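You operate a simulated robot arm through the tools that you are given. There is no shell and no other tool.

You run a simulated two-armed robot. Do the job below in one go: nothing can be reset, and whatever is moved stays where it is left.

TASK
Hold the black mould to free its orange lever, swap the bar for the brown lump, lock it.
Fine: the bar goes on the green board; hold the mould again to lock it. Where these are worked on the way, their far stop is far enough and under half their travel is too little: orange lever.

It is judged by the outcome, as a careful person would: the job done as asked, and still so three seconds after it is handed in. It fails if anything else is knocked over, pushed out of place, dropped, spilled or broken.

THE ROBOT
Two 6-joint arms with two-finger grippers on one trunk, on a base that drives. Base frame: it is fixed to the floor where the robot stands at the start and does not move with it; the origin is under the middle of the robot, x ahead of it, y to its left, z up; the surface under the hand at the start is at about z = 860. Units: mm, rad, N and s.
The left shoulder is at the start at [30, 178, 1013], the right one opposite. With the tool pointing down near the work surface each hand reaches from about 420 to 840 mm from the robot's upright axis, wherever it stands, measured 20 degrees to its own side. Places, roughly: green board top [500, 200, 900]; inside of the black mould [500, -100, 900]; orange lever [500, -200, 900]. Payload 2.54 kg a hand.
The TCP of each hand is the grasp point between the finger pads, 30 mm short of the fingertips. In the tool frame z runs along the fingers and y along their closing line. Largest opening 116 mm; the body of the gripper starts 95 mm behind the TCP.
Orientation is told as [roll, pitch, yaw] about the base's x, y, z axes, in that order, counted from this pose: with the fingers straight down and closing along the base's y, the tool's x points along the base's -x, its y along +y and its z along -z.

THE INTERFACE
- The arms move only by the tool drive_tool. It takes "left_series", "right_series" or both (then of equal length, played together; a hand with none holds still); each is a list of rows, each an object of numbers (a shift or turn left out is 0, a gripper value left out holds the last): "x", "y", "z": the shift along the base's x, y, z in units of 300 mm (1.0 is 300 mm); "rx", "ry", "rz": the turn, a rotation vector about the base's x, y, z in units of 60 degrees (1.0 is 60 degrees). In form: [{"x": .., "y": .., "z": .., "rx": .., "ry": .., "rz": ..}, ...]. A call has 1 to 20 rows; each row is the pose to reach, as a shift and turn from the pose commanded when the call began. "left_jaw" and "right_jaw" are, for a hand that has rows, the closure, from 0 (fully open) to 1 (shut), set as the call begins (left out, the last holds). A call with a number of a shift or a turn outside -1 to 1 is refused whole. A row lasts 0.2 s, in which the tool goes at most 50 mm and 0.15 rad; a call with a longer step from one row to the next is refused whole, and so is a gripper value outside its range. A pose out of reach is approached as far as the arm can. The call stops where the force on the tool passes 50 N (or 10 N more than at its start, if that is more) or the arm is blocked; 0.2 s more then pass. The fingers move at their own pace (about 153 mm/s each) and stop on an object; they squeeze with about 34 N. The grip force told is the motor's: it shows also when the fingers shut on nothing. Time passes only in rows, and 0.2 s behind the last, so rows that repeat a pose let the fingers close. It gives the time, the measured TCP pose, the force on the tool (base axes), the opening and the grip force at its end, in the units of the frame above (readings bear some noise), with the torque about the TCP (base axes, N m) and any sound that the robot's microphone picked up, and new pictures: "show" is both (left out), scene, wrist or none (wrist: the cameras of the hands that moved).
- Cameras (640 x 400 px; columns grow to the right, rows downward): "scene" is now at [44.5, -26.6, 1732.8]; the picture's right is [-0.33, -0.94, 0.00], its down [-0.72, 0.25, -0.65] and it looks along [0.61, -0.21, -0.76] (base axes); focal length 283 px, centre (320, 200). "left" rides on the left gripper at [69, 15, -122] in its tool frame; the picture's right is [-0.21, 0.98, 0.00], its down [-0.83, -0.18, -0.53] and it looks along [-0.52, -0.11, 0.85] (tool axes); focal length 251 px, centre (320, 200). "right" rides on the right gripper at [69, -15, -122] in its tool frame; the picture's right is [0.21, 0.98, 0.00], its down [-0.83, 0.18, -0.53] and it looks along [-0.52, 0.11, 0.85] (tool axes); focal length 251 px, centre (320, 200). There is no depth. A picture from a camera that has moved, and an enlarged one, comes with that camera's place and axes in the base frame and with its lens.
- move_column(by): slides the trunk up (or, below 0, down) by that many mm; the arms and the scene camera ride with it, the base frame stays. It gives what a move gives, with no picture.
- roll_base(legs): drives the robot by 1 to 6 legs, each [ahead, left, turn to the left] in mm, mm and rad, along the robot's own axes; the way and the turn of a leg run together, so that a leg with both is an arc; at most 1500 mm and 3.142 rad a leg. The arms and the cameras ride along, it lands a little off, and it stops where it bumps. It gives what a move gives, and a new picture of the scene camera.
- pan_tilt(pan, tilt): turns the head with the scene camera to pan (to the left, within 2.496 rad either way) and tilt (down, from -0.506 to 1.204), counted from straight ahead of the robot. It gives what a move gives, and a new picture of the scene camera.
- zoom(camera, box): a new picture of the part [left, top, right, bottom] of that camera's present view, enlarged. It takes no simulated time.
- hand_in(): hands the job in; it is judged then, once.

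Places have to be worked out from the pictures, the camera data and where the tool is seen. Open the grippers and draw the arms clear of the work before you hand the job in, unless the task says otherwise.

The tools are called after "Request:" by a JSON object that holds its "api" and its "payload". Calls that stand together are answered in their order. drive_tool: Moves the arms, as the interface text tells. Its arguments: {"type":"object","properties":{"left_series":{"type":"array","items":{"type":"object","properties":{"x":{"type":"number"},"y":{"type":"number"},"z":{"type":"number"},"rx":{"type":"number"},"ry":{"type":"number"},"rz":{"type":"number"}}}},"left_jaw":{"type":"number"},"right_series":{"type":"array","items":{"type":"object","properties":{"x":{"type":"number"},"y":{"type":"number"},"z":{"type":"number"},"rx":{"type":"number"},"ry":{"type":"number"},"rz":{"type":"number"}}}},"right_jaw":{"type":"number"},"show":{"type":"string","enum":["both","scene","wrist","none"]}},"required":[]} The other tools are called the same way: move_column (by) slides the trunk up or down; roll_base (legs) drives the base; pan_tilt (pan, tilt) turns the head that bears the scene camera; zoom (camera, box) takes an enlarged picture of a part of a camera's view; hand_in () hands the job in.

At the start:

```text
t: 0.0
left_tool_pos: [566.5, 33.4, 1205.7]
left_orientation: [0.0, 0.0, -0.001]
left_contact_force: [0.9, 0.5, -0.5]
left_ft_torque: [-0.03, 0.02, 0.01]
left_width: 115.9
left_grip_force: 0.0
right_tool_pos: [390.3, -302.7, 1242.5]
right_orientation: [0.001, 0.001, 0.001]
right_contact_force: [-0.8, -0.8, -1.1]
right_ft_torque: [0.01, 0.0, -0.01]
right_width: 116.0
right_grip_force: 0.0
trunk travel left (down, up): [-225.0, 315.0]
robot x, y, heading: [0.4, 1.3, -0.001]
head pan, tilt: [-0.335, 0.867]
```

scene: 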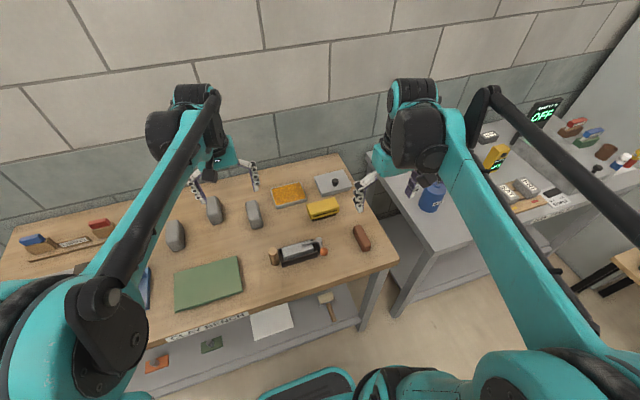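
right: 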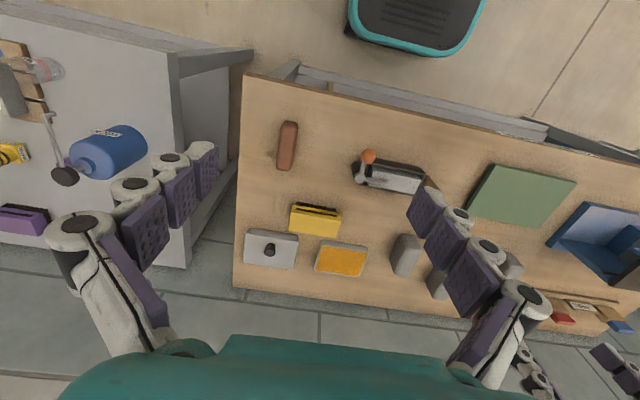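
left: 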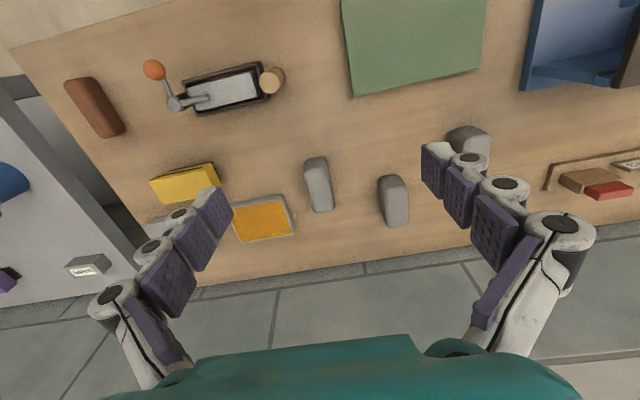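

I'll start with enlarged views of the mould, lever and lump, to work out their places before moving anything.

Request:
{"api": "zoom", "payload": {"camera": "scene", "box": [240, 210, 400, 310]}}

Request:
{"api": "zoom", "payload": {"camera": "left", "box": [40, 30, 320, 205]}}

Request:
{"api": "zoom", "payload": {"camera": "right", "box": [240, 100, 480, 250]}}

```text
4.00 times, centred on (320, 260) of scene
camera zoom: at [44.5, -26.6, 1732.8], right [-0.33, -0.94, 0.0], down [-0.72, 0.25, -0.65], along [0.61, -0.21, -0.76], focal length 1134 px, centre (320, -40)
```

zoom: 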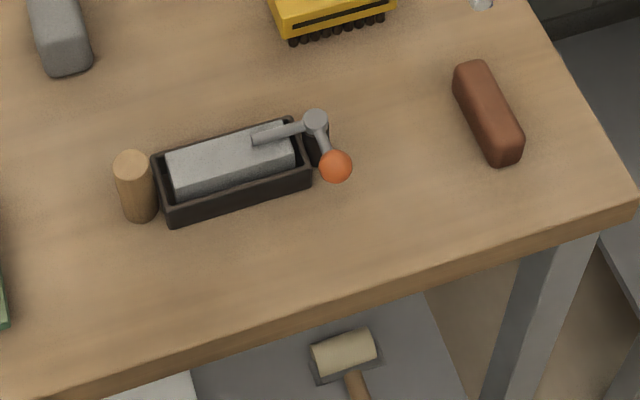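

```text
2.29 times, centred on (180, 118) of left
camera zoom: at [495.7, 48.5, 1326.9], right [0.21, 0.98, 0.0], down [0.83, -0.18, 0.53], along [0.52, -0.11, -0.85], focal length 575 px, centre (640, 389)
```

zoom: 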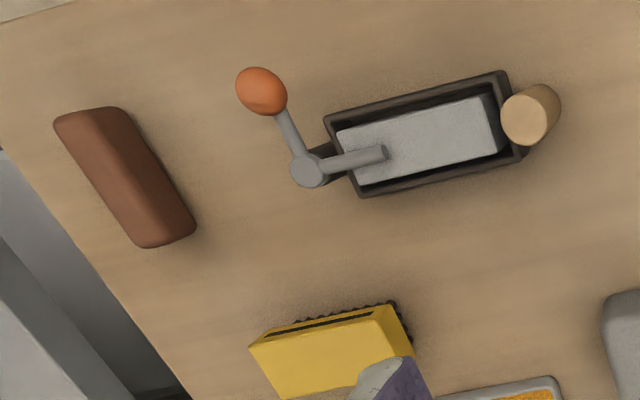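

```text
2.67 times, centred on (360, 175) of right
camera zoom: at [322.4, -317.1, 1365.5], right [-0.21, 0.98, 0.0], down [0.83, 0.18, 0.53], along [0.52, 0.11, -0.85], focal length 670 px, centre (213, 267)
```

zoom: 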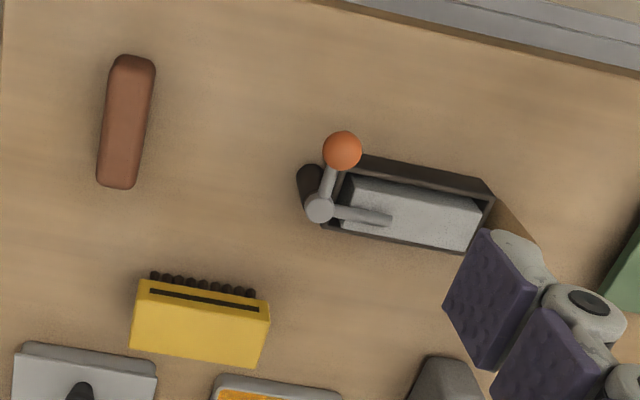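

The mould lies along y at about x 500–554, y −170…−42, with its rim near z 900. The wooden post is near (527,−28), the lever pivot near (528,−189) and the orange knob near (480,−190,925); the lump is near (509,−346), lying along x. I move the left hand over the mould, high up, for a closer look.

Request:
{"api": "drive_tool", "payload": {"left_series": [{"x": -0.06, "y": -0.05, "z": -0.08}, {"x": -0.12, "y": -0.1, "z": -0.16}, {"x": -0.18, "y": -0.15, "z": -0.24}, {"x": -0.24, "y": -0.2, "z": -0.32}, {"x": -0.3, "y": -0.25, "z": -0.4}, {"x": -0.3, "y": -0.25, "z": -0.4}], "show": "both"}}

```text
t: 1.4
left_tool_pos: [476.4, -43.3, 1085.6]
left_orientation: [0.002, 0.001, 0.0]
left_contact_force: [-0.2, -0.3, 0.3]
left_ft_torque: [0.03, -0.01, 0.0]
left_width: 116.0
left_grip_force: 0.0
right_tool_pos: [390.3, -303.8, 1245.4]
right_orientation: [0.001, 0.0, -0.001]
right_contact_force: [-0.1, -0.5, 0.6]
right_ft_torque: [0.0, -0.05, -0.01]
right_width: 116.0
right_grip_force: 0.1
trunk travel left (down, up): [-225.0, 315.0]
robot x, y, heading: [1.1, 0.1, -0.0]
head pan, tilt: [-0.335, 0.867]
camera scene: at [44.7, -26.1, 1732.8], right [-0.33, -0.94, 0.0], down [-0.72, 0.25, -0.65], along [0.61, -0.21, -0.76], focal length 283 px, centre (320, 200)
camera left: at [406.4, -27.9, 1207.5], right [0.21, 0.98, 0.0], down [0.83, -0.18, 0.53], along [0.52, -0.11, -0.85], focal length 251 px, centre (320, 200)
```

scene: 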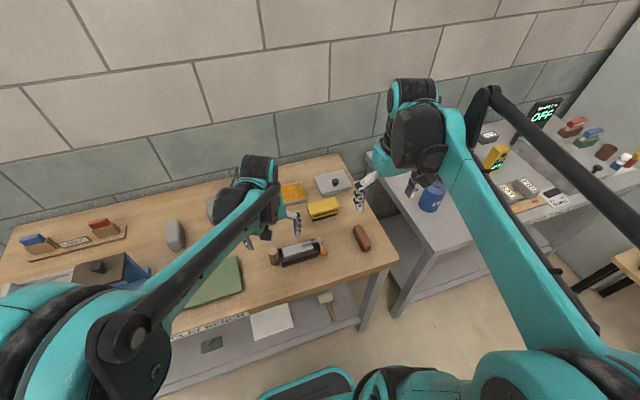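
left: 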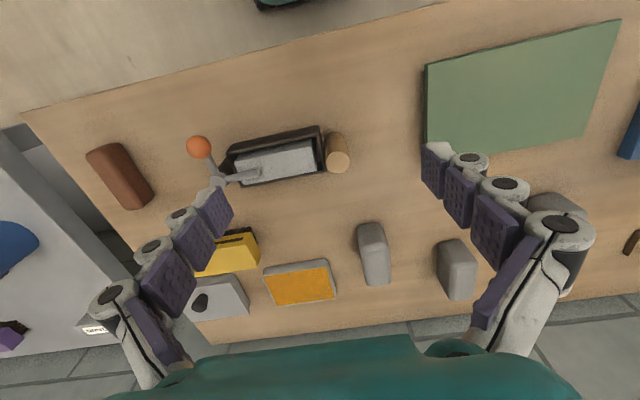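

Request:
{"api": "zoom", "payload": {"camera": "left", "box": [170, 100, 370, 225]}}

Request:
{"api": "zoom", "payload": {"camera": "scene", "box": [260, 225, 340, 275]}}

```text
3.20 times, centred on (270, 162) of left
camera zoom: at [406.4, -27.9, 1207.5], right [0.21, 0.98, 0.0], down [0.83, -0.18, 0.53], along [0.52, -0.11, -0.85], focal length 805 px, centre (480, 320)
```

zoom: 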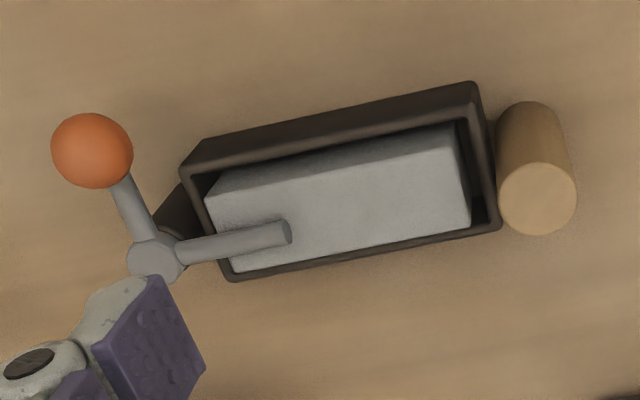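

```text
8.00 times, centred on (300, 250) of scene
camera zoom: at [44.7, -26.1, 1732.8], right [-0.33, -0.94, 0.0], down [-0.72, 0.25, -0.65], along [0.61, -0.21, -0.76], focal length 2267 px, centre (480, -200)
```

zoom: 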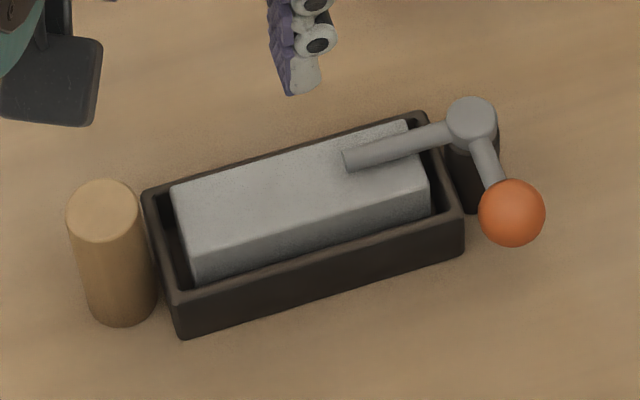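

I need finer corner readings of the mould, bar and tongue, so I enlarge further.

Request:
{"api": "zoom", "payload": {"camera": "left", "box": [220, 115, 300, 165]}}

Request:
{"api": "zoom", "payload": {"camera": "left", "box": [280, 115, 360, 165]}}

Request:
{"api": "zoom", "payload": {"camera": "left", "box": [180, 130, 276, 190]}}

Request:
{"api": "zoom", "payload": {"camera": "left", "box": [70, 130, 166, 220]}}

```text
8.00 times, centred on (260, 140) of left
camera zoom: at [406.4, -27.9, 1207.5], right [0.21, 0.98, 0.0], down [0.83, -0.18, 0.53], along [0.52, -0.11, -0.85], focal length 2012 px, centre (800, 680)
```

zoom: 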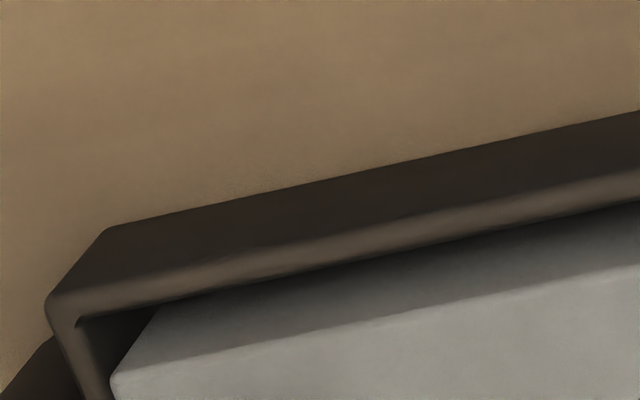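

```text
8.00 times, centred on (320, 140) of left
camera zoom: at [406.4, -27.9, 1207.5], right [0.21, 0.98, 0.0], down [0.83, -0.18, 0.53], along [0.52, -0.11, -0.85], focal length 2012 px, centre (320, 680)
```

zoom: 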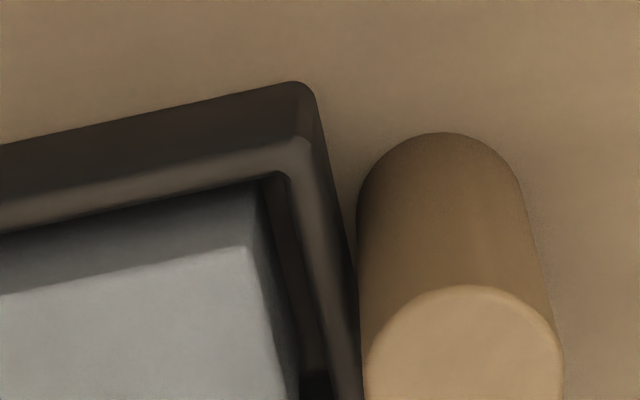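

```text
6.67 times, centred on (228, 160) of left
camera zoom: at [406.4, -27.9, 1207.5], right [0.21, 0.98, 0.0], down [0.83, -0.18, 0.53], along [0.52, -0.11, -0.85], focal length 1676 px, centre (933, 467)
```

zoom: 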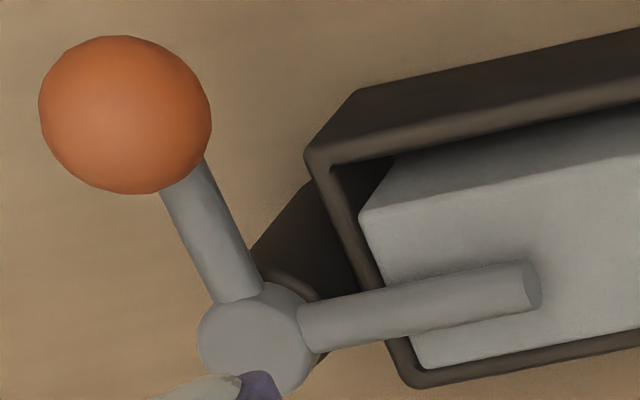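

```text
4.44 times, centred on (118, 175) of left
camera zoom: at [406.4, -27.9, 1207.5], right [0.21, 0.98, 0.0], down [0.83, -0.18, 0.53], along [0.52, -0.11, -0.85], focal length 1118 px, centre (1218, 311)
```

zoom: 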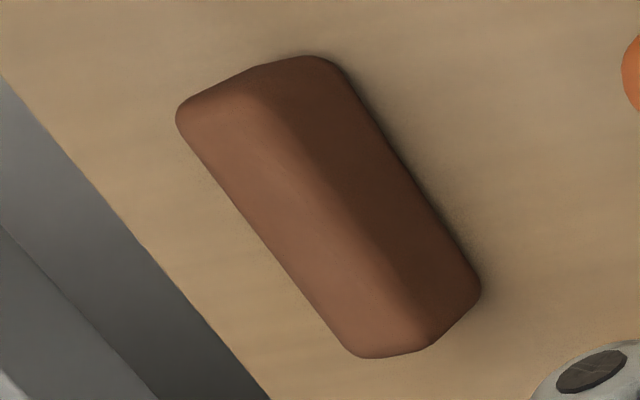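

Refined estimates: mould outer x 499–555, y −174…−50, rim z≈894. The bar inside is about 34×100, with its top at z≈911, and the tongue lies over its lever end. I'll hold the mould by its long walls near the post end with the left hand (closing along x, yaw −90°), so I start turning the left wrist here at height.

Request:
{"api": "drive_tool", "payload": {"left_series": [{"rz": -0.14, "x": 0.02, "y": -0.015}, {"rz": -0.28, "x": 0.04, "y": -0.03}, {"rz": -0.42, "x": 0.06, "y": -0.045}, {"rz": -0.56, "x": 0.08, "y": -0.06}, {"rz": -0.7, "x": 0.1, "y": -0.075}, {"rz": -0.84, "x": 0.12, "y": -0.09}, {"rz": -0.98, "x": 0.14, "y": -0.1}, {"rz": -0.98, "x": 0.14, "y": -0.1}], "show": "both"}}

```text
t: 3.2
left_tool_pos: [518.1, -72.7, 1085.2]
left_orientation: [0.0, 0.001, -1.029]
left_contact_force: [0.3, -0.9, -0.1]
left_ft_torque: [0.03, 0.0, 0.0]
left_width: 116.0
left_grip_force: 0.1
right_tool_pos: [390.7, -303.3, 1242.8]
right_orientation: [0.001, 0.002, 0.002]
right_contact_force: [0.4, -0.2, -0.4]
right_ft_torque: [-0.01, 0.03, 0.0]
right_width: 116.2
right_grip_force: 0.0
trunk travel left (down, up): [-225.0, 315.0]
robot x, y, heading: [2.1, 0.4, -0.001]
head pan, tilt: [-0.335, 0.867]
camera scene: at [44.3, -26.6, 1732.8], right [-0.33, -0.94, 0.0], down [-0.72, 0.25, -0.65], along [0.61, -0.21, -0.76], focal length 283 px, centre (320, 200)
camera left: at [494.6, -5.5, 1206.8], right [0.95, 0.32, 0.0], down [0.27, -0.8, 0.53], along [0.17, -0.51, -0.85], focal length 251 px, centre (320, 200)
```

scene: 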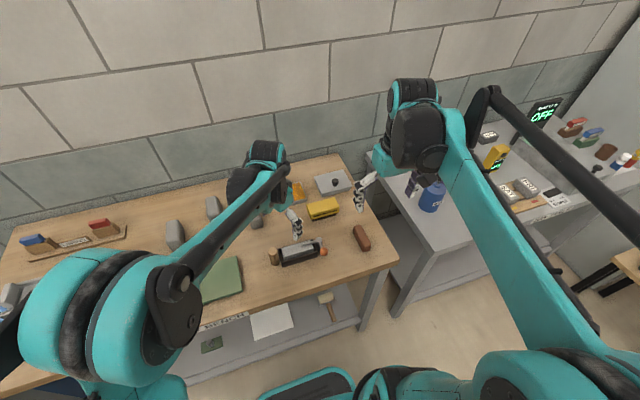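
left: 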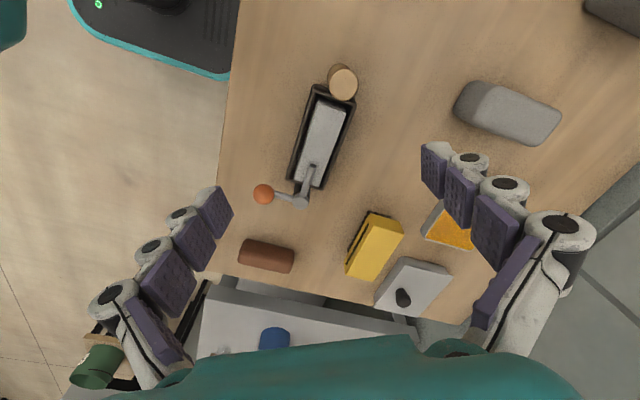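

The wrist turns freely; yaw is −59°. I finish the turn to −90° and centre the hand over the mould at about (527,−78).

Request:
{"api": "drive_tool", "payload": {"left_series": [{"rz": -0.13, "x": 0.01, "y": -0.005}, {"rz": -0.26, "x": 0.02, "y": -0.01}, {"rz": -0.39, "x": 0.03, "y": -0.017}, {"rz": -0.517, "x": 0.03, "y": -0.017}, {"rz": -0.517, "x": 0.03, "y": -0.017}], "show": "both"}}

Request:
{"api": "zoom", "payload": {"camera": "left", "box": [220, 50, 420, 175]}}

```text
t: 4.4
left_tool_pos: [525.7, -77.8, 1085.0]
left_orientation: [0.0, 0.001, -1.57]
left_contact_force: [0.4, 0.9, 0.2]
left_ft_torque: [0.01, 0.0, -0.01]
left_width: 116.2
left_grip_force: 0.0
right_tool_pos: [389.6, -303.0, 1244.1]
right_orientation: [0.0, -0.001, -0.001]
right_contact_force: [0.4, -0.2, -0.3]
right_ft_torque: [0.03, 0.0, -0.01]
right_width: 115.8
right_grip_force: 0.0
trunk travel left (down, up): [-225.0, 315.0]
robot x, y, heading: [2.1, 0.1, 0.005]
head pan, tilt: [-0.335, 0.867]
camera scene: at [44.6, -26.7, 1732.8], right [-0.33, -0.94, 0.0], down [-0.72, 0.25, -0.65], along [0.61, -0.21, -0.76], focal length 283 px, centre (320, 200)
camera left: at [540.7, -7.8, 1206.4], right [0.98, -0.21, 0.0], down [-0.18, -0.83, 0.53], along [-0.11, -0.52, -0.85], focal length 251 px, centre (320, 200)
```

scene: 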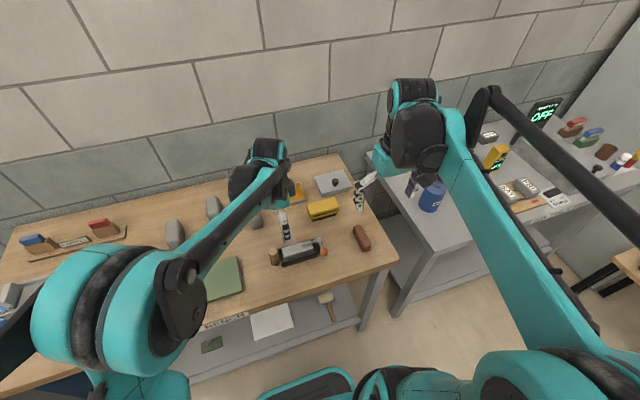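
left: 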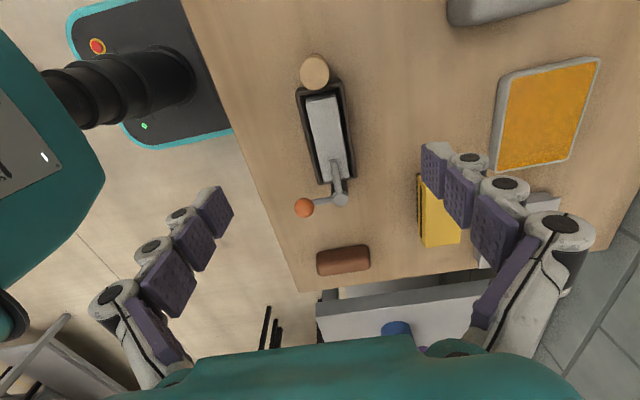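

```text
3.20 times, centred on (320, 112) of left
camera zoom: at [540.7, -7.8, 1206.4], right [0.98, -0.21, 0.0], down [-0.18, -0.83, 0.53], along [-0.11, -0.52, -0.85], focal length 805 px, centre (320, 480)
```

zoom: 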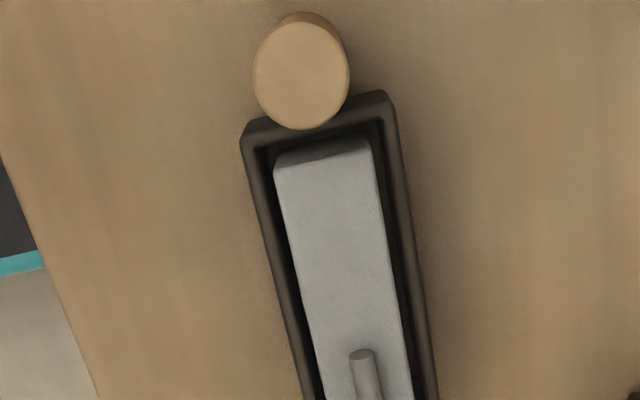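

The hand is centred within a few mm. I descend to about z 985, still clear of the post top and the tongue, to refine the x-centring before straddling the mould.

Request:
{"api": "drive_tool", "payload": {"left_series": [{"z": -0.1, "x": 0.003}, {"z": -0.2, "x": 0.006}, {"z": -0.3, "x": 0.008}, {"z": -0.34, "x": 0.008}, {"z": -0.34, "x": 0.008}], "show": "both"}}

Request:
{"api": "zoom", "payload": {"camera": "left", "box": [200, 0, 440, 150]}}

Request:
{"api": "zoom", "payload": {"camera": "scene", "box": [240, 190, 368, 270]}}

```text
t: 5.6
left_tool_pos: [525.8, -77.4, 984.4]
left_orientation: [0.0, -0.002, -1.569]
left_contact_force: [0.1, -0.2, -0.2]
left_ft_torque: [0.0, 0.02, -0.01]
left_width: 116.0
left_grip_force: 0.1
right_tool_pos: [391.2, -303.1, 1243.4]
right_orientation: [0.001, 0.0, 0.0]
right_contact_force: [0.2, 0.3, 0.1]
right_ft_torque: [0.0, 0.03, 0.01]
right_width: 116.3
right_grip_force: 0.0
trunk travel left (down, up): [-225.0, 315.0]
robot x, y, heading: [1.3, 0.6, 0.0]
head pan, tilt: [-0.335, 0.867]
camera scene: at [44.6, -26.7, 1732.8], right [-0.33, -0.94, 0.0], down [-0.72, 0.25, -0.65], along [0.61, -0.21, -0.76], focal length 283 px, centre (320, 200)
camera left: at [541.0, -7.3, 1105.7], right [0.98, -0.21, 0.0], down [-0.18, -0.83, 0.53], along [-0.11, -0.52, -0.85], focal length 251 px, centre (320, 200)
```

scene: 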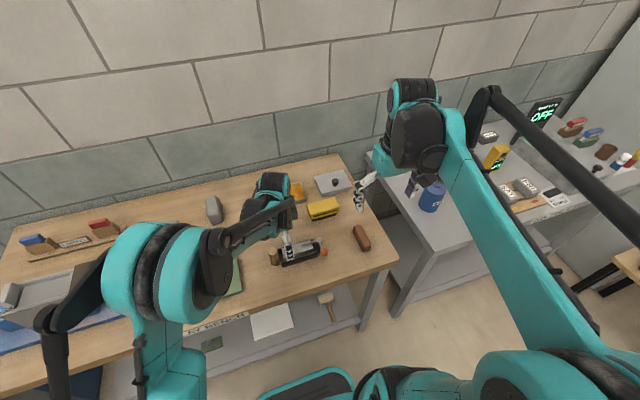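
left: 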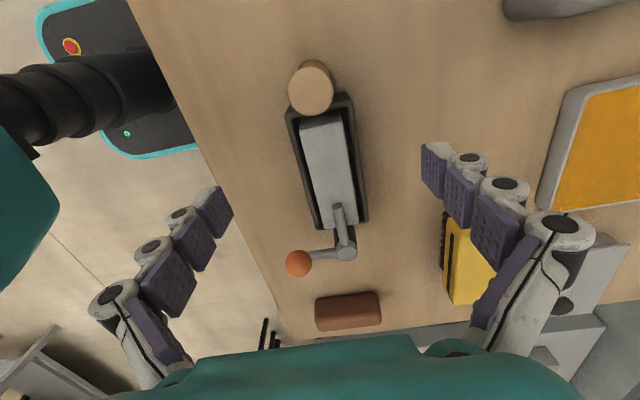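

```text
2.67 times, centred on (320, 75) of left
camera zoom: at [541.0, -7.3, 1105.7], right [0.98, -0.21, 0.0], down [-0.18, -0.83, 0.53], along [-0.11, -0.52, -0.85], focal length 670 px, centre (320, 533)
```

zoom: 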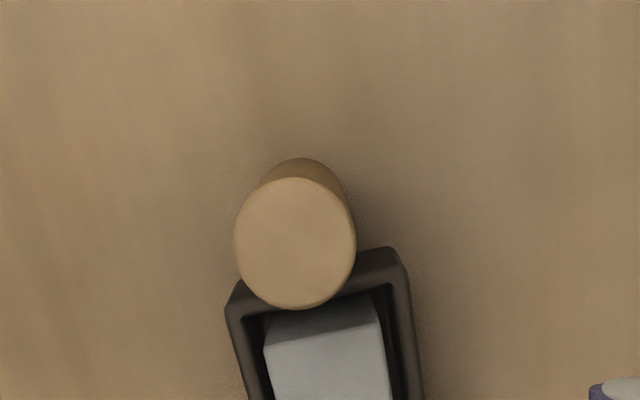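

```text
5.00 times, centred on (304, 230) of scene
camera zoom: at [44.6, -26.7, 1732.8], right [-0.33, -0.94, 0.0], down [-0.72, 0.25, -0.65], along [0.61, -0.21, -0.76], focal length 1417 px, centre (400, 50)
```

zoom: 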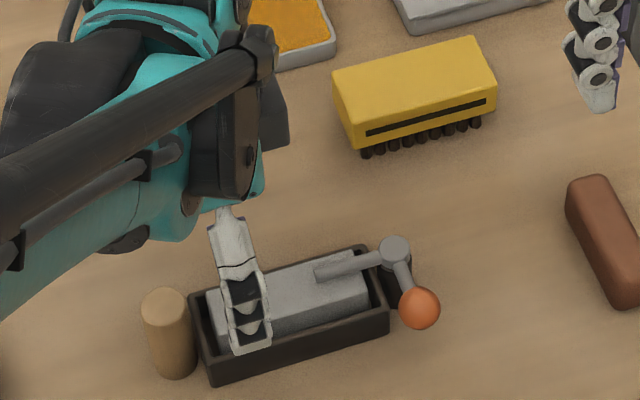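

The mould centre reads about 4 mm further in +x than the hand. I shift by that and go down so the fingers straddle the walls, with the tips a few mm above the table.

Request:
{"api": "drive_tool", "payload": {"left_series": [{"x": 0.013, "z": -0.04}, {"x": 0.013, "z": -0.12}, {"x": 0.013, "z": -0.2}, {"x": 0.013, "z": -0.26}, {"x": 0.013, "z": -0.288}, {"x": 0.013, "z": -0.288}], "show": "both"}}

Request:
{"api": "zoom", "payload": {"camera": "scene", "box": [240, 210, 368, 290]}}

```text
t: 7.0
left_tool_pos: [532.6, -78.1, 896.3]
left_orientation: [-0.001, 0.0, -1.567]
left_contact_force: [-1.2, 0.0, -0.3]
left_ft_torque: [0.02, -0.02, -0.03]
left_width: 116.1
left_grip_force: 0.0
right_tool_pos: [390.2, -303.6, 1244.5]
right_orientation: [0.001, 0.001, -0.001]
right_contact_force: [0.1, 1.2, -0.3]
right_ft_torque: [0.02, 0.01, 0.0]
right_width: 116.1
right_grip_force: 0.0
trunk travel left (down, up): [-225.0, 315.0]
robot x, y, heading: [-0.9, -2.1, -0.002]
head pan, tilt: [-0.335, 0.867]
camera scene: at [44.5, -26.7, 1732.8], right [-0.33, -0.94, 0.0], down [-0.72, 0.25, -0.65], along [0.61, -0.21, -0.76], focal length 283 px, centre (320, 200)
camera left: at [547.8, -8.2, 1018.4], right [0.98, -0.21, 0.0], down [-0.18, -0.83, 0.53], along [-0.11, -0.52, -0.85], focal length 251 px, centre (320, 200)
```

scene: 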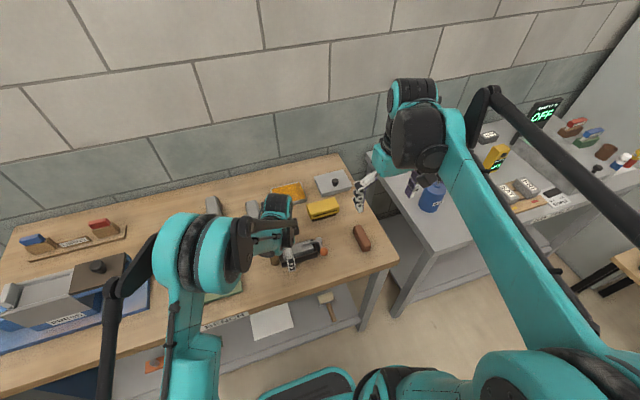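
left: 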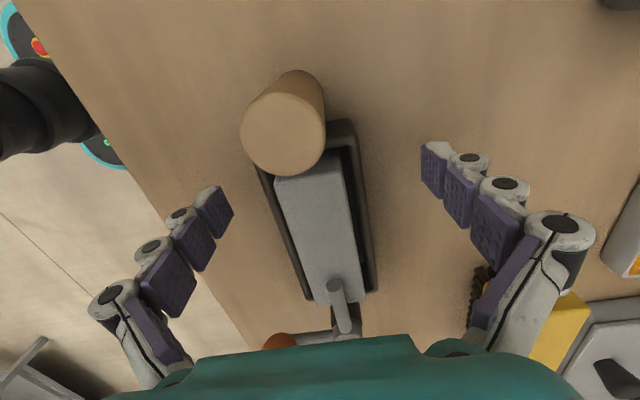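

```text
5.00 times, centred on (304, 250) of scene
camera zoom: at [44.5, -26.7, 1732.8], right [-0.33, -0.94, 0.0], down [-0.72, 0.25, -0.65], along [0.61, -0.21, -0.76], focal length 1417 px, centre (400, -50)
```

zoom: 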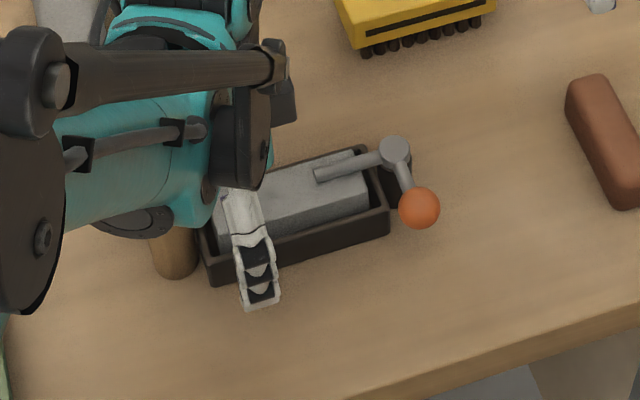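

The straddle looks good, with no contact force. I check the centring in the wrist view before closing.

Request:
{"api": "zoom", "payload": {"camera": "left", "box": [200, 100, 440, 250]}}

```text
2.67 times, centred on (320, 175) of left
camera zoom: at [547.8, -8.2, 1018.4], right [0.98, -0.21, 0.0], down [-0.18, -0.83, 0.53], along [-0.11, -0.52, -0.85], focal length 670 px, centre (320, 267)
```

zoom: 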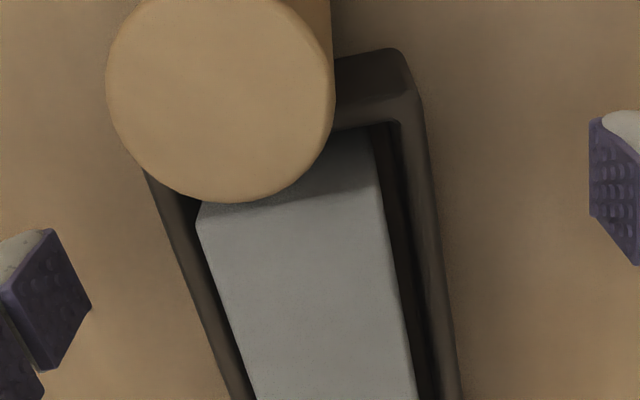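

The walls read about 3 mm toward −x relative to the hand centre. I shift −3 mm and then close on the mould walls.

Request:
{"api": "drive_tool", "payload": {"left_series": [{"x": -0.01}, {"x": -0.01}], "show": "none"}}

Request:
{"api": "drive_tool", "payload": {"left_series": [{}, {}, {}, {}], "left_jaw": 1.0, "show": "both"}}

Request:
{"api": "zoom", "payload": {"camera": "scene", "box": [240, 210, 368, 290]}}

```text
t: 7.6
left_tool_pos: [530.0, -77.8, 897.2]
left_orientation: [0.0, 0.0, -1.567]
left_contact_force: [0.0, 0.4, -0.2]
left_ft_torque: [-0.01, 0.03, 0.02]
left_width: 115.9
left_grip_force: 0.0
right_tool_pos: [389.9, -302.3, 1243.6]
right_orientation: [0.0, 0.001, 0.001]
right_contact_force: [-0.2, -0.1, -0.7]
right_ft_torque: [0.01, 0.01, 0.03]
right_width: 116.0
right_grip_force: 0.1
trunk travel left (down, up): [-225.0, 315.0]
robot x, y, heading: [-1.3, 0.0, -0.002]
head pan, tilt: [-0.335, 0.867]
```

```text
t: 8.6
left_tool_pos: [531.5, -76.7, 898.0]
left_orientation: [-0.001, 0.0, -1.567]
left_contact_force: [-1.1, -1.2, 7.5]
left_ft_torque: [-0.18, 0.47, -0.11]
left_width: 57.4
left_grip_force: 34.2
right_tool_pos: [390.1, -302.8, 1243.7]
right_orientation: [0.001, 0.0, 0.0]
right_contact_force: [0.1, 0.3, 0.2]
right_ft_torque: [0.03, 0.02, 0.02]
right_width: 116.0
right_grip_force: 0.0
trunk travel left (down, up): [-225.0, 315.0]
robot x, y, heading: [-1.6, 1.5, 0.004]
head pan, tilt: [-0.335, 0.867]
camera scene: at [43.8, -26.6, 1732.9], right [-0.33, -0.94, 0.0], down [-0.72, 0.25, -0.65], along [0.61, -0.21, -0.76], focal length 283 px, centre (320, 200)
camera left: at [544.5, -8.3, 1019.2], right [0.98, -0.21, 0.0], down [-0.18, -0.83, 0.53], along [-0.11, -0.52, -0.85], focal length 251 px, centre (320, 200)
```

scene: 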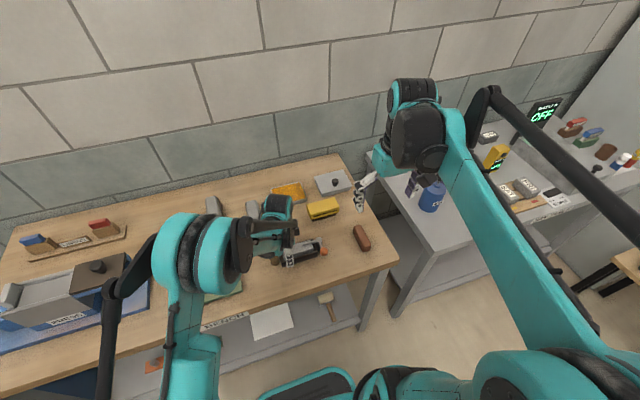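
left: 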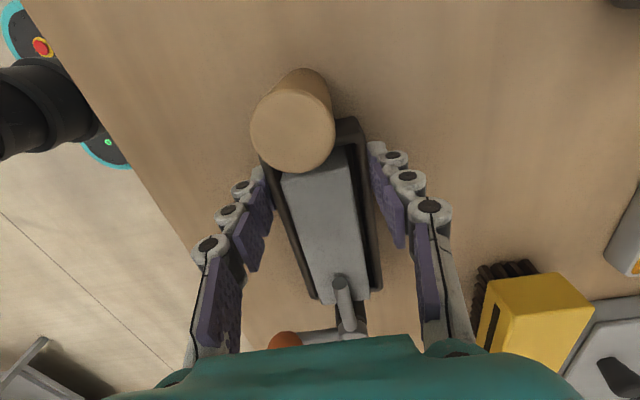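

```text
5.00 times, centred on (304, 250) of scene
camera zoom: at [43.8, -26.6, 1732.9], right [-0.33, -0.94, 0.0], down [-0.72, 0.25, -0.65], along [0.61, -0.21, -0.76], focal length 1417 px, centre (400, -50)
```

zoom: 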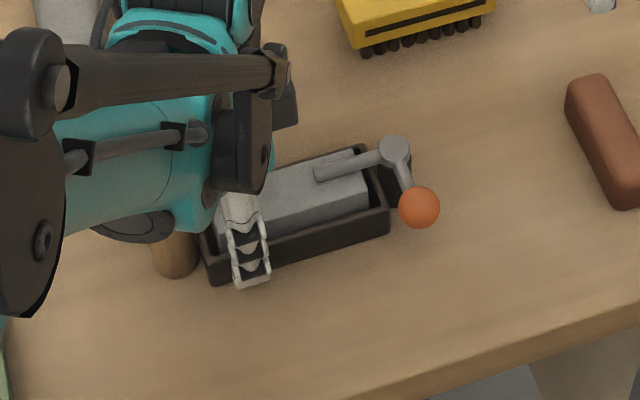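

The mould is held (width 57, grip 34 N) and hasn't shifted in the scene view. Next I bring the right hand above the orange knob at about (481,−189), with the jaws half closed to act as a loose cage.

Request:
{"api": "drive_tool", "payload": {"right_series": [{"x": 0.04, "y": 0.045, "z": -0.09}, {"x": 0.08, "y": 0.09, "z": -0.18}, {"x": 0.12, "y": 0.135, "z": -0.27}, {"x": 0.16, "y": 0.18, "z": -0.36}, {"x": 0.2, "y": 0.225, "z": -0.45}, {"x": 0.24, "y": 0.27, "z": -0.54}, {"x": 0.27, "y": 0.32, "z": -0.62}, {"x": 0.303, "y": 0.38, "z": -0.69}, {"x": 0.303, "y": 0.38, "z": -0.69}], "right_jaw": 0.5, "show": "both"}}

Request:
{"api": "zoom", "payload": {"camera": "scene", "box": [240, 190, 400, 290]}}

```text
t: 10.6
left_tool_pos: [530.0, -78.7, 897.4]
left_orientation: [0.0, 0.0, -1.567]
left_contact_force: [-1.1, -0.2, 7.9]
left_ft_torque: [0.05, 0.24, -0.11]
left_width: 57.3
left_grip_force: 34.3
right_tool_pos: [480.6, -191.3, 1037.1]
right_orientation: [0.0, 0.0, -0.001]
right_contact_force: [-0.6, 1.6, 0.9]
right_ft_torque: [0.0, -0.03, 0.02]
right_width: 58.0
right_grip_force: 0.0
trunk travel left (down, up): [-225.0, 315.0]
robot x, y, heading: [-3.1, 3.0, -0.004]
head pan, tilt: [-0.335, 0.867]
camera scene: at [43.8, -26.7, 1732.9], right [-0.33, -0.94, 0.0], down [-0.72, 0.25, -0.65], along [0.61, -0.21, -0.76], focal length 283 px, centre (320, 200)
camera right: at [412.5, -204.6, 1158.3], right [-0.21, 0.98, 0.0], down [0.83, 0.18, 0.53], along [0.52, 0.11, -0.85], focal length 251 px, centre (320, 200)
```

scene: 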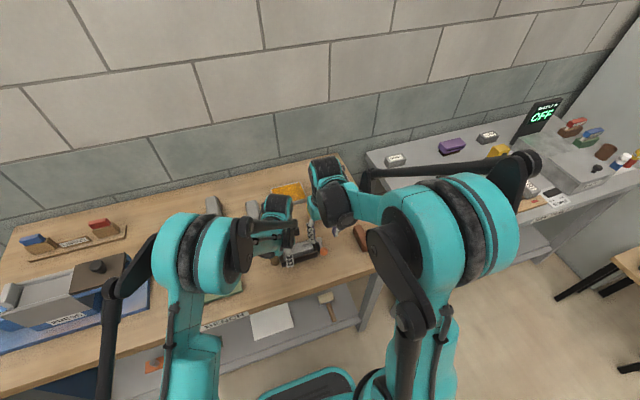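
right: 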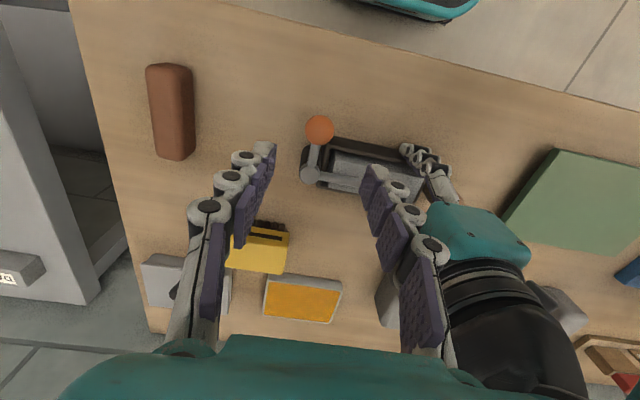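

```text
4.00 times, centred on (320, 240) of scene
camera zoom: at [43.8, -26.7, 1732.9], right [-0.33, -0.94, 0.0], down [-0.72, 0.25, -0.65], along [0.61, -0.21, -0.76], focal length 1134 px, centre (320, 40)
```

zoom: 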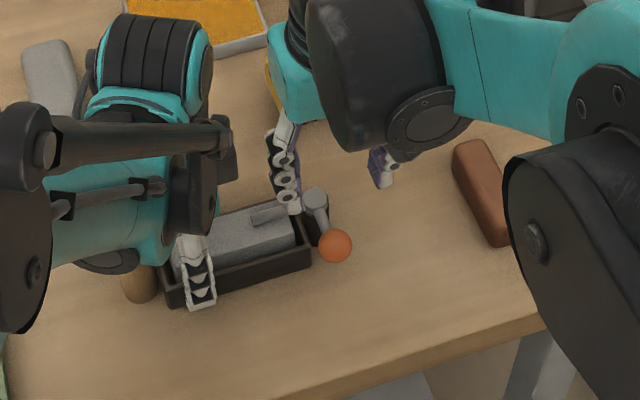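

The knob measures at about (480,−190,925), centred between the right fingers. I descend so the fingers straddle it along y.

Request:
{"api": "drive_tool", "payload": {"right_series": [{"z": -0.09}, {"z": -0.18}, {"z": -0.27}, {"z": -0.33}, {"z": -0.37}, {"z": -0.37}], "show": "both"}}

Request:
{"api": "zoom", "payload": {"camera": "scene", "box": [240, 190, 400, 290]}}

Request:
{"api": "zoom", "payload": {"camera": "right", "box": [200, 50, 440, 200]}}

```text
t: 12.0
left_tool_pos: [529.9, -77.5, 897.4]
left_orientation: [0.0, 0.002, -1.568]
left_contact_force: [-1.2, -1.3, 6.6]
left_ft_torque: [-0.07, 0.09, -0.08]
left_width: 57.5
left_grip_force: 34.3
right_tool_pos: [480.7, -188.7, 924.4]
right_orientation: [0.0, 0.0, 0.001]
right_contact_force: [0.9, -0.7, 0.0]
right_ft_torque: [0.0, 0.02, 0.02]
right_width: 58.1
right_grip_force: 0.0
trunk travel left (down, up): [-225.0, 315.0]
robot x, y, heading: [0.2, -1.2, 0.002]
head pan, tilt: [-0.335, 0.867]
camera scene: at [43.8, -26.7, 1732.9], right [-0.33, -0.94, 0.0], down [-0.72, 0.25, -0.65], along [0.61, -0.21, -0.76], focal length 283 px, centre (320, 200)
camera right: at [412.8, -203.9, 1046.7], right [-0.21, 0.98, 0.0], down [0.83, 0.18, 0.53], along [0.52, 0.11, -0.85], focal length 251 px, centre (320, 200)
```

scene: 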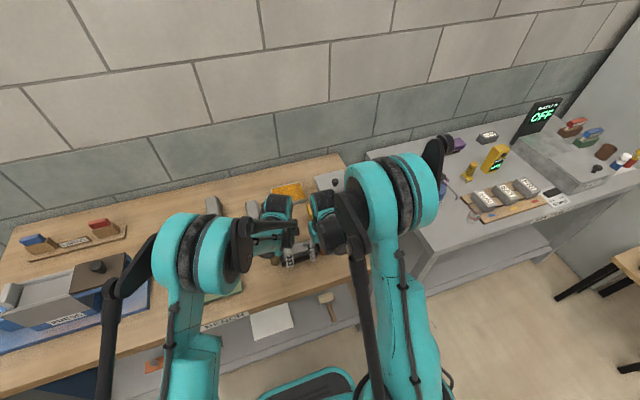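
right: 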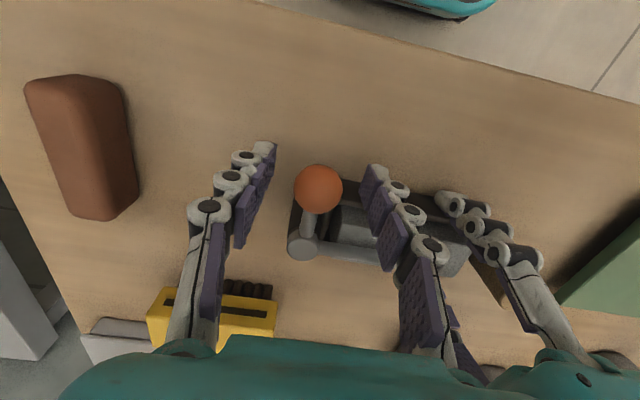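

```text
4.00 times, centred on (320, 240) of scene
camera zoom: at [43.8, -26.7, 1732.9], right [-0.33, -0.94, 0.0], down [-0.72, 0.25, -0.65], along [0.61, -0.21, -0.76], focal length 1134 px, centre (320, 40)
```

zoom: 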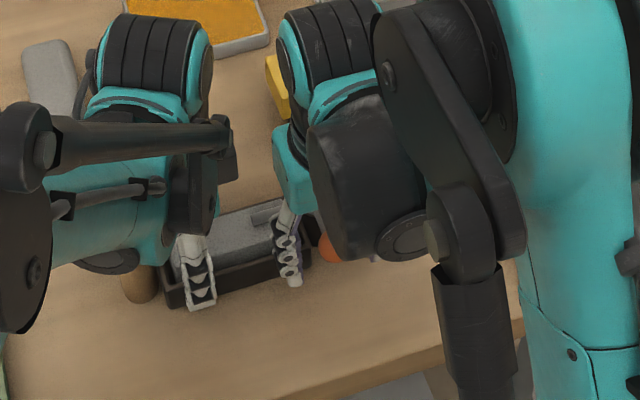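

```text
2.67 times, centred on (320, 125) of right
camera zoom: at [412.8, -203.9, 1046.7], right [-0.21, 0.98, 0.0], down [0.83, 0.18, 0.53], along [0.52, 0.11, -0.85], focal length 670 px, centre (320, 400)
```

zoom: 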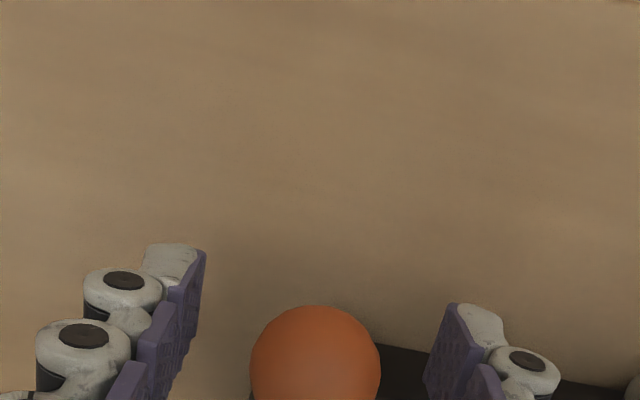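

The knob sits centred in the cage. I narrow the jaws to about 40 mm and start swinging the knob counter-clockwise (toward −y) about the pivot near (528,−188), turning the tool with it.

Request:
{"api": "drive_tool", "payload": {"right_series": [{}, {}, {"x": 0.0012, "y": -0.0192, "rz": 0.1146}, {"x": 0.0046, "y": -0.038, "rz": 0.2292}, {"x": 0.0103, "y": -0.0564, "rz": 0.3438}, {"x": 0.0181, "y": -0.0739, "rz": 0.4584}, {"x": 0.0279, "y": -0.0903, "rz": 0.573}], "right_jaw": 0.66, "show": "both"}}

Request:
{"api": "zoom", "payload": {"camera": "right", "box": [160, 80, 480, 280]}}

Request:
{"api": "zoom", "payload": {"camera": "left", "box": [160, 100, 480, 380]}}

```text
t: 13.6
left_tool_pos: [531.0, -77.8, 898.1]
left_orientation: [-0.001, -0.001, -1.567]
left_contact_force: [-1.9, -2.6, 3.9]
left_ft_torque: [-0.09, 0.0, 0.11]
left_width: 57.0
left_grip_force: 34.0
right_tool_pos: [488.7, -215.1, 925.2]
right_orientation: [0.0, -0.001, 0.604]
right_contact_force: [-1.3, 1.5, 0.8]
right_ft_torque: [0.06, 0.03, 0.02]
right_width: 40.5
right_grip_force: 1.2
trunk travel left (down, up): [-225.0, 315.0]
robot x, y, heading: [2.8, 1.3, -0.0]
head pan, tilt: [-0.335, 0.867]
camera scene: at [43.9, -26.6, 1732.8], right [-0.33, -0.94, 0.0], down [-0.72, 0.25, -0.65], along [0.61, -0.21, -0.76], focal length 283 px, centre (320, 200)
camera right: at [441.7, -266.8, 1047.0], right [-0.73, 0.68, 0.0], down [0.58, 0.62, 0.53], along [0.37, 0.39, -0.85], focal length 251 px, centre (320, 200)
```

scene: 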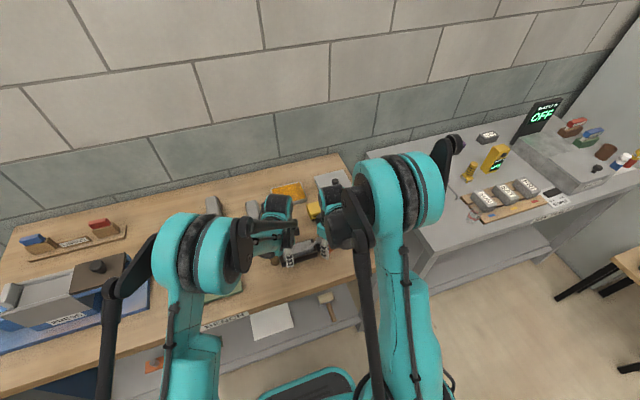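
right: 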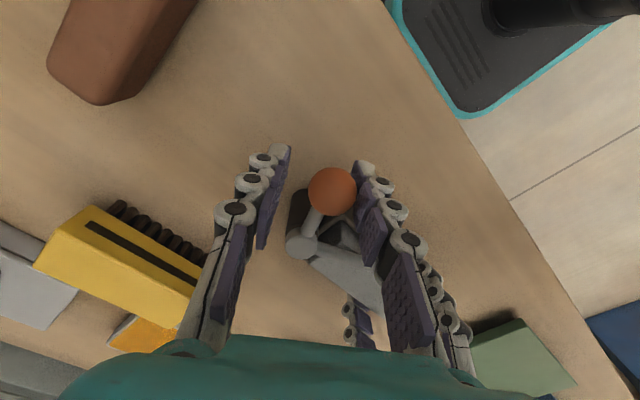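

```text
2.00 times, centred on (320, 180) of right
camera zoom: at [441.7, -266.8, 1047.0], right [-0.73, 0.68, 0.0], down [0.58, 0.62, 0.53], along [0.37, 0.39, -0.85], focal length 503 px, centre (320, 240)
```

zoom: 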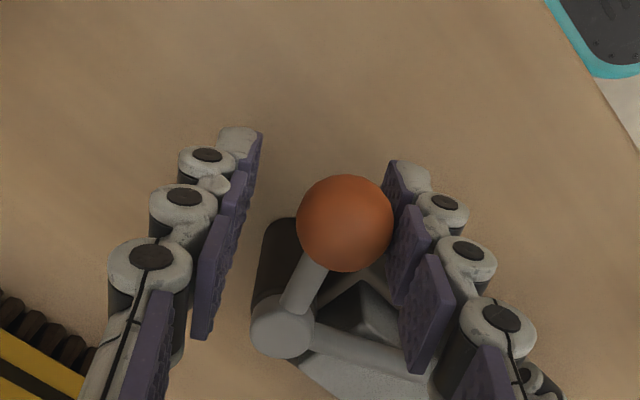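

```text
1.43 times, centred on (320, 240) of left
camera zoom: at [544.5, -8.2, 1019.0], right [0.98, -0.21, 0.0], down [-0.18, -0.83, 0.53], along [-0.11, -0.52, -0.85], focal length 359 px, centre (320, 143)
```

zoom: 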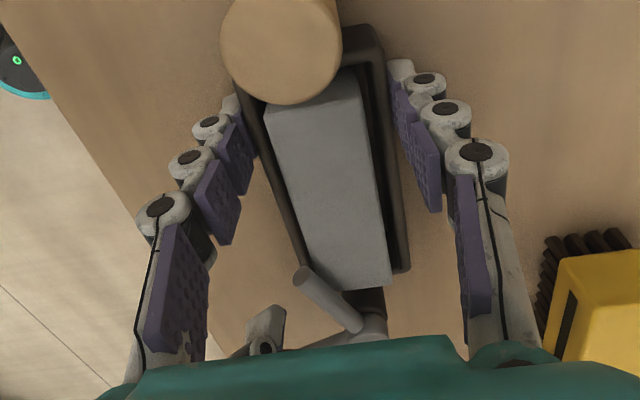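

The lever turns lightly and the tongue has swung about 25°, with the mould steady. I continue the arc.

Request:
{"api": "drive_tool", "payload": {"right_series": [{"x": 0.0118, "y": -0.0152, "rz": 0.1146}, {"x": 0.0252, "y": -0.0288, "rz": 0.2292}, {"x": 0.0403, "y": -0.0407, "rz": 0.3438}, {"x": 0.0566, "y": -0.0508, "rz": 0.4584}, {"x": 0.0741, "y": -0.0588, "rz": 0.573}], "show": "both"}}

Request:
{"api": "zoom", "payload": {"camera": "right", "box": [160, 80, 480, 280]}}

Request:
{"api": "zoom", "payload": {"camera": "left", "box": [160, 100, 480, 380]}}

```text
t: 14.8
left_tool_pos: [530.3, -77.5, 897.7]
left_orientation: [-0.001, 0.0, -1.568]
left_contact_force: [-0.8, -0.2, 3.0]
left_ft_torque: [-0.21, -0.03, 0.13]
left_width: 57.2
left_grip_force: 34.3
right_tool_pos: [510.3, -234.4, 925.2]
right_orientation: [0.001, 0.0, 1.202]
right_contact_force: [-2.9, -0.2, -0.6]
right_ft_torque: [-0.01, -0.01, -0.02]
right_width: 40.4
right_grip_force: 1.7
trunk travel left (down, up): [-225.0, 315.0]
robot x, y, heading: [-2.3, -1.8, -0.002]
head pan, tilt: [-0.335, 0.867]
camera scene: at [43.9, -26.7, 1732.8], right [-0.33, -0.94, 0.0], down [-0.72, 0.25, -0.65], along [0.61, -0.21, -0.76], focal length 283 px, centre (320, 200)
camera right: at [501.6, -302.7, 1047.4], right [-0.99, 0.15, 0.0], down [0.13, 0.84, 0.53], along [0.08, 0.53, -0.85], focal length 251 px, centre (320, 200)
```

scene: 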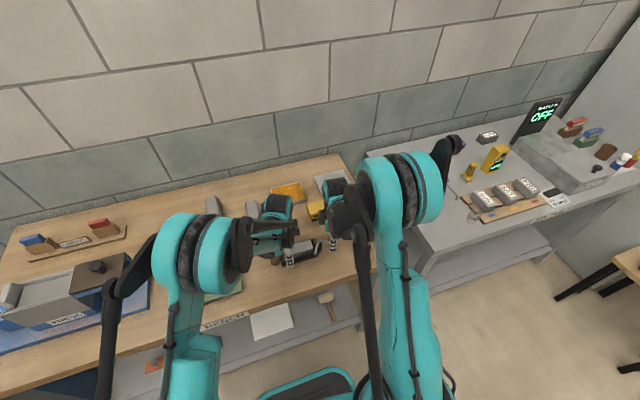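
right: 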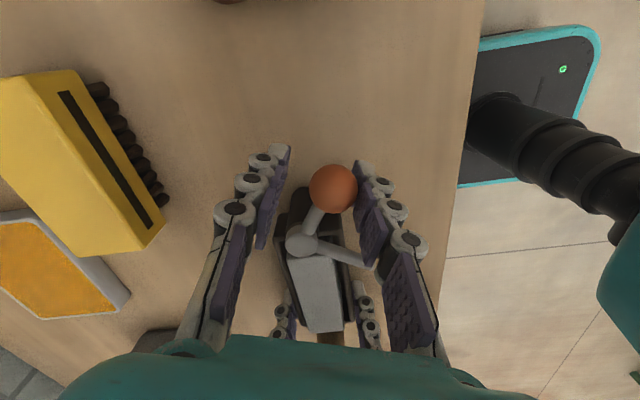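

```text
2.00 times, centred on (320, 180) of right
camera zoom: at [501.6, -302.7, 1047.4], right [-0.99, 0.15, 0.0], down [0.13, 0.84, 0.53], along [0.08, 0.53, -0.85], focal length 503 px, centre (320, 240)
```

zoom: 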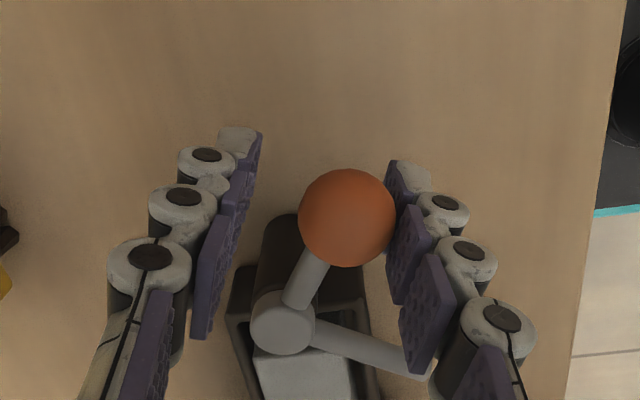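

```text
1.43 times, centred on (320, 240) of left
camera zoom: at [544.6, -8.3, 1019.0], right [0.98, -0.21, 0.0], down [-0.18, -0.83, 0.53], along [-0.11, -0.52, -0.85], focal length 359 px, centre (320, 143)
```

zoom: 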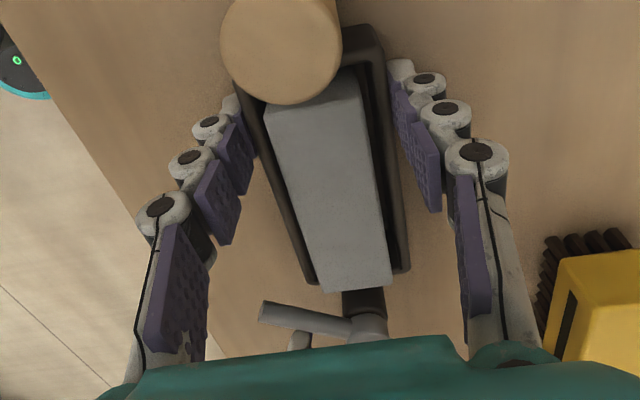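

The tongue is clear of the bar at about 60°, and forces stay near 3 N. I carry on toward the far stop.

Request:
{"api": "drive_tool", "payload": {"right_series": [{"x": 0.0183, "y": -0.0059, "rz": 0.1146}, {"x": 0.0371, "y": -0.0095, "rz": 0.2292}, {"x": 0.0563, "y": -0.0109, "rz": 0.3438}, {"x": 0.0754, "y": -0.0099, "rz": 0.4584}], "show": "wrist"}}

Request:
{"api": "zoom", "payload": {"camera": "left", "box": [160, 100, 480, 380]}}

```text
t: 15.8
left_tool_pos: [530.8, -76.4, 898.0]
left_orientation: [0.001, -0.001, -1.567]
left_contact_force: [5.8, -1.6, 0.8]
left_ft_torque: [0.0, -0.07, 0.9]
left_width: 57.3
left_grip_force: 34.1
right_tool_pos: [533.4, -235.0, 926.4]
right_orientation: [-0.001, 0.002, 1.683]
right_contact_force: [-6.9, 0.5, 1.8]
right_ft_torque: [0.0, 0.01, -0.09]
right_width: 44.1
right_grip_force: 4.0
trunk travel left (down, up): [-225.0, 315.0]
robot x, y, heading: [2.1, 4.2, 0.001]
head pan, tilt: [-0.335, 0.867]
camera right: at [557.5, -302.2, 1047.4], right [-0.95, -0.32, 0.0], down [-0.27, 0.8, 0.53], along [-0.17, 0.51, -0.85], focal length 251 px, centre (320, 200)
```

right: 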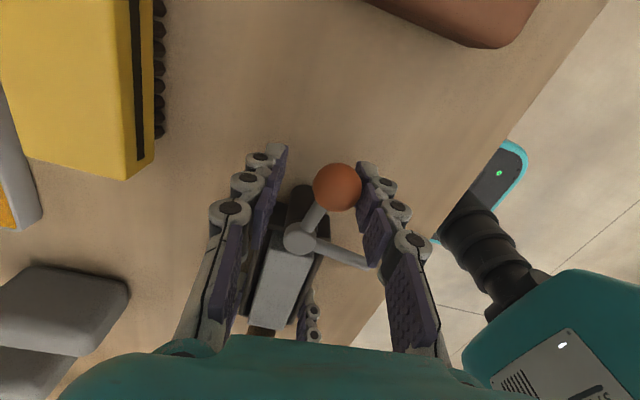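

```text
1.43 times, centred on (320, 240) of left
camera zoom: at [544.9, -8.1, 1019.0], right [0.98, -0.21, 0.0], down [-0.18, -0.83, 0.53], along [-0.11, -0.52, -0.85], focal length 359 px, centre (320, 143)
```

zoom: 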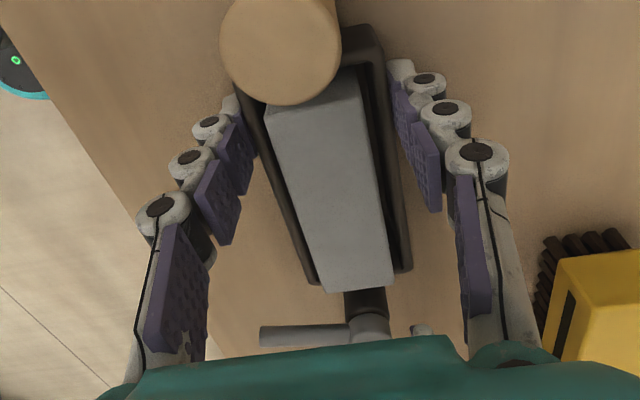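

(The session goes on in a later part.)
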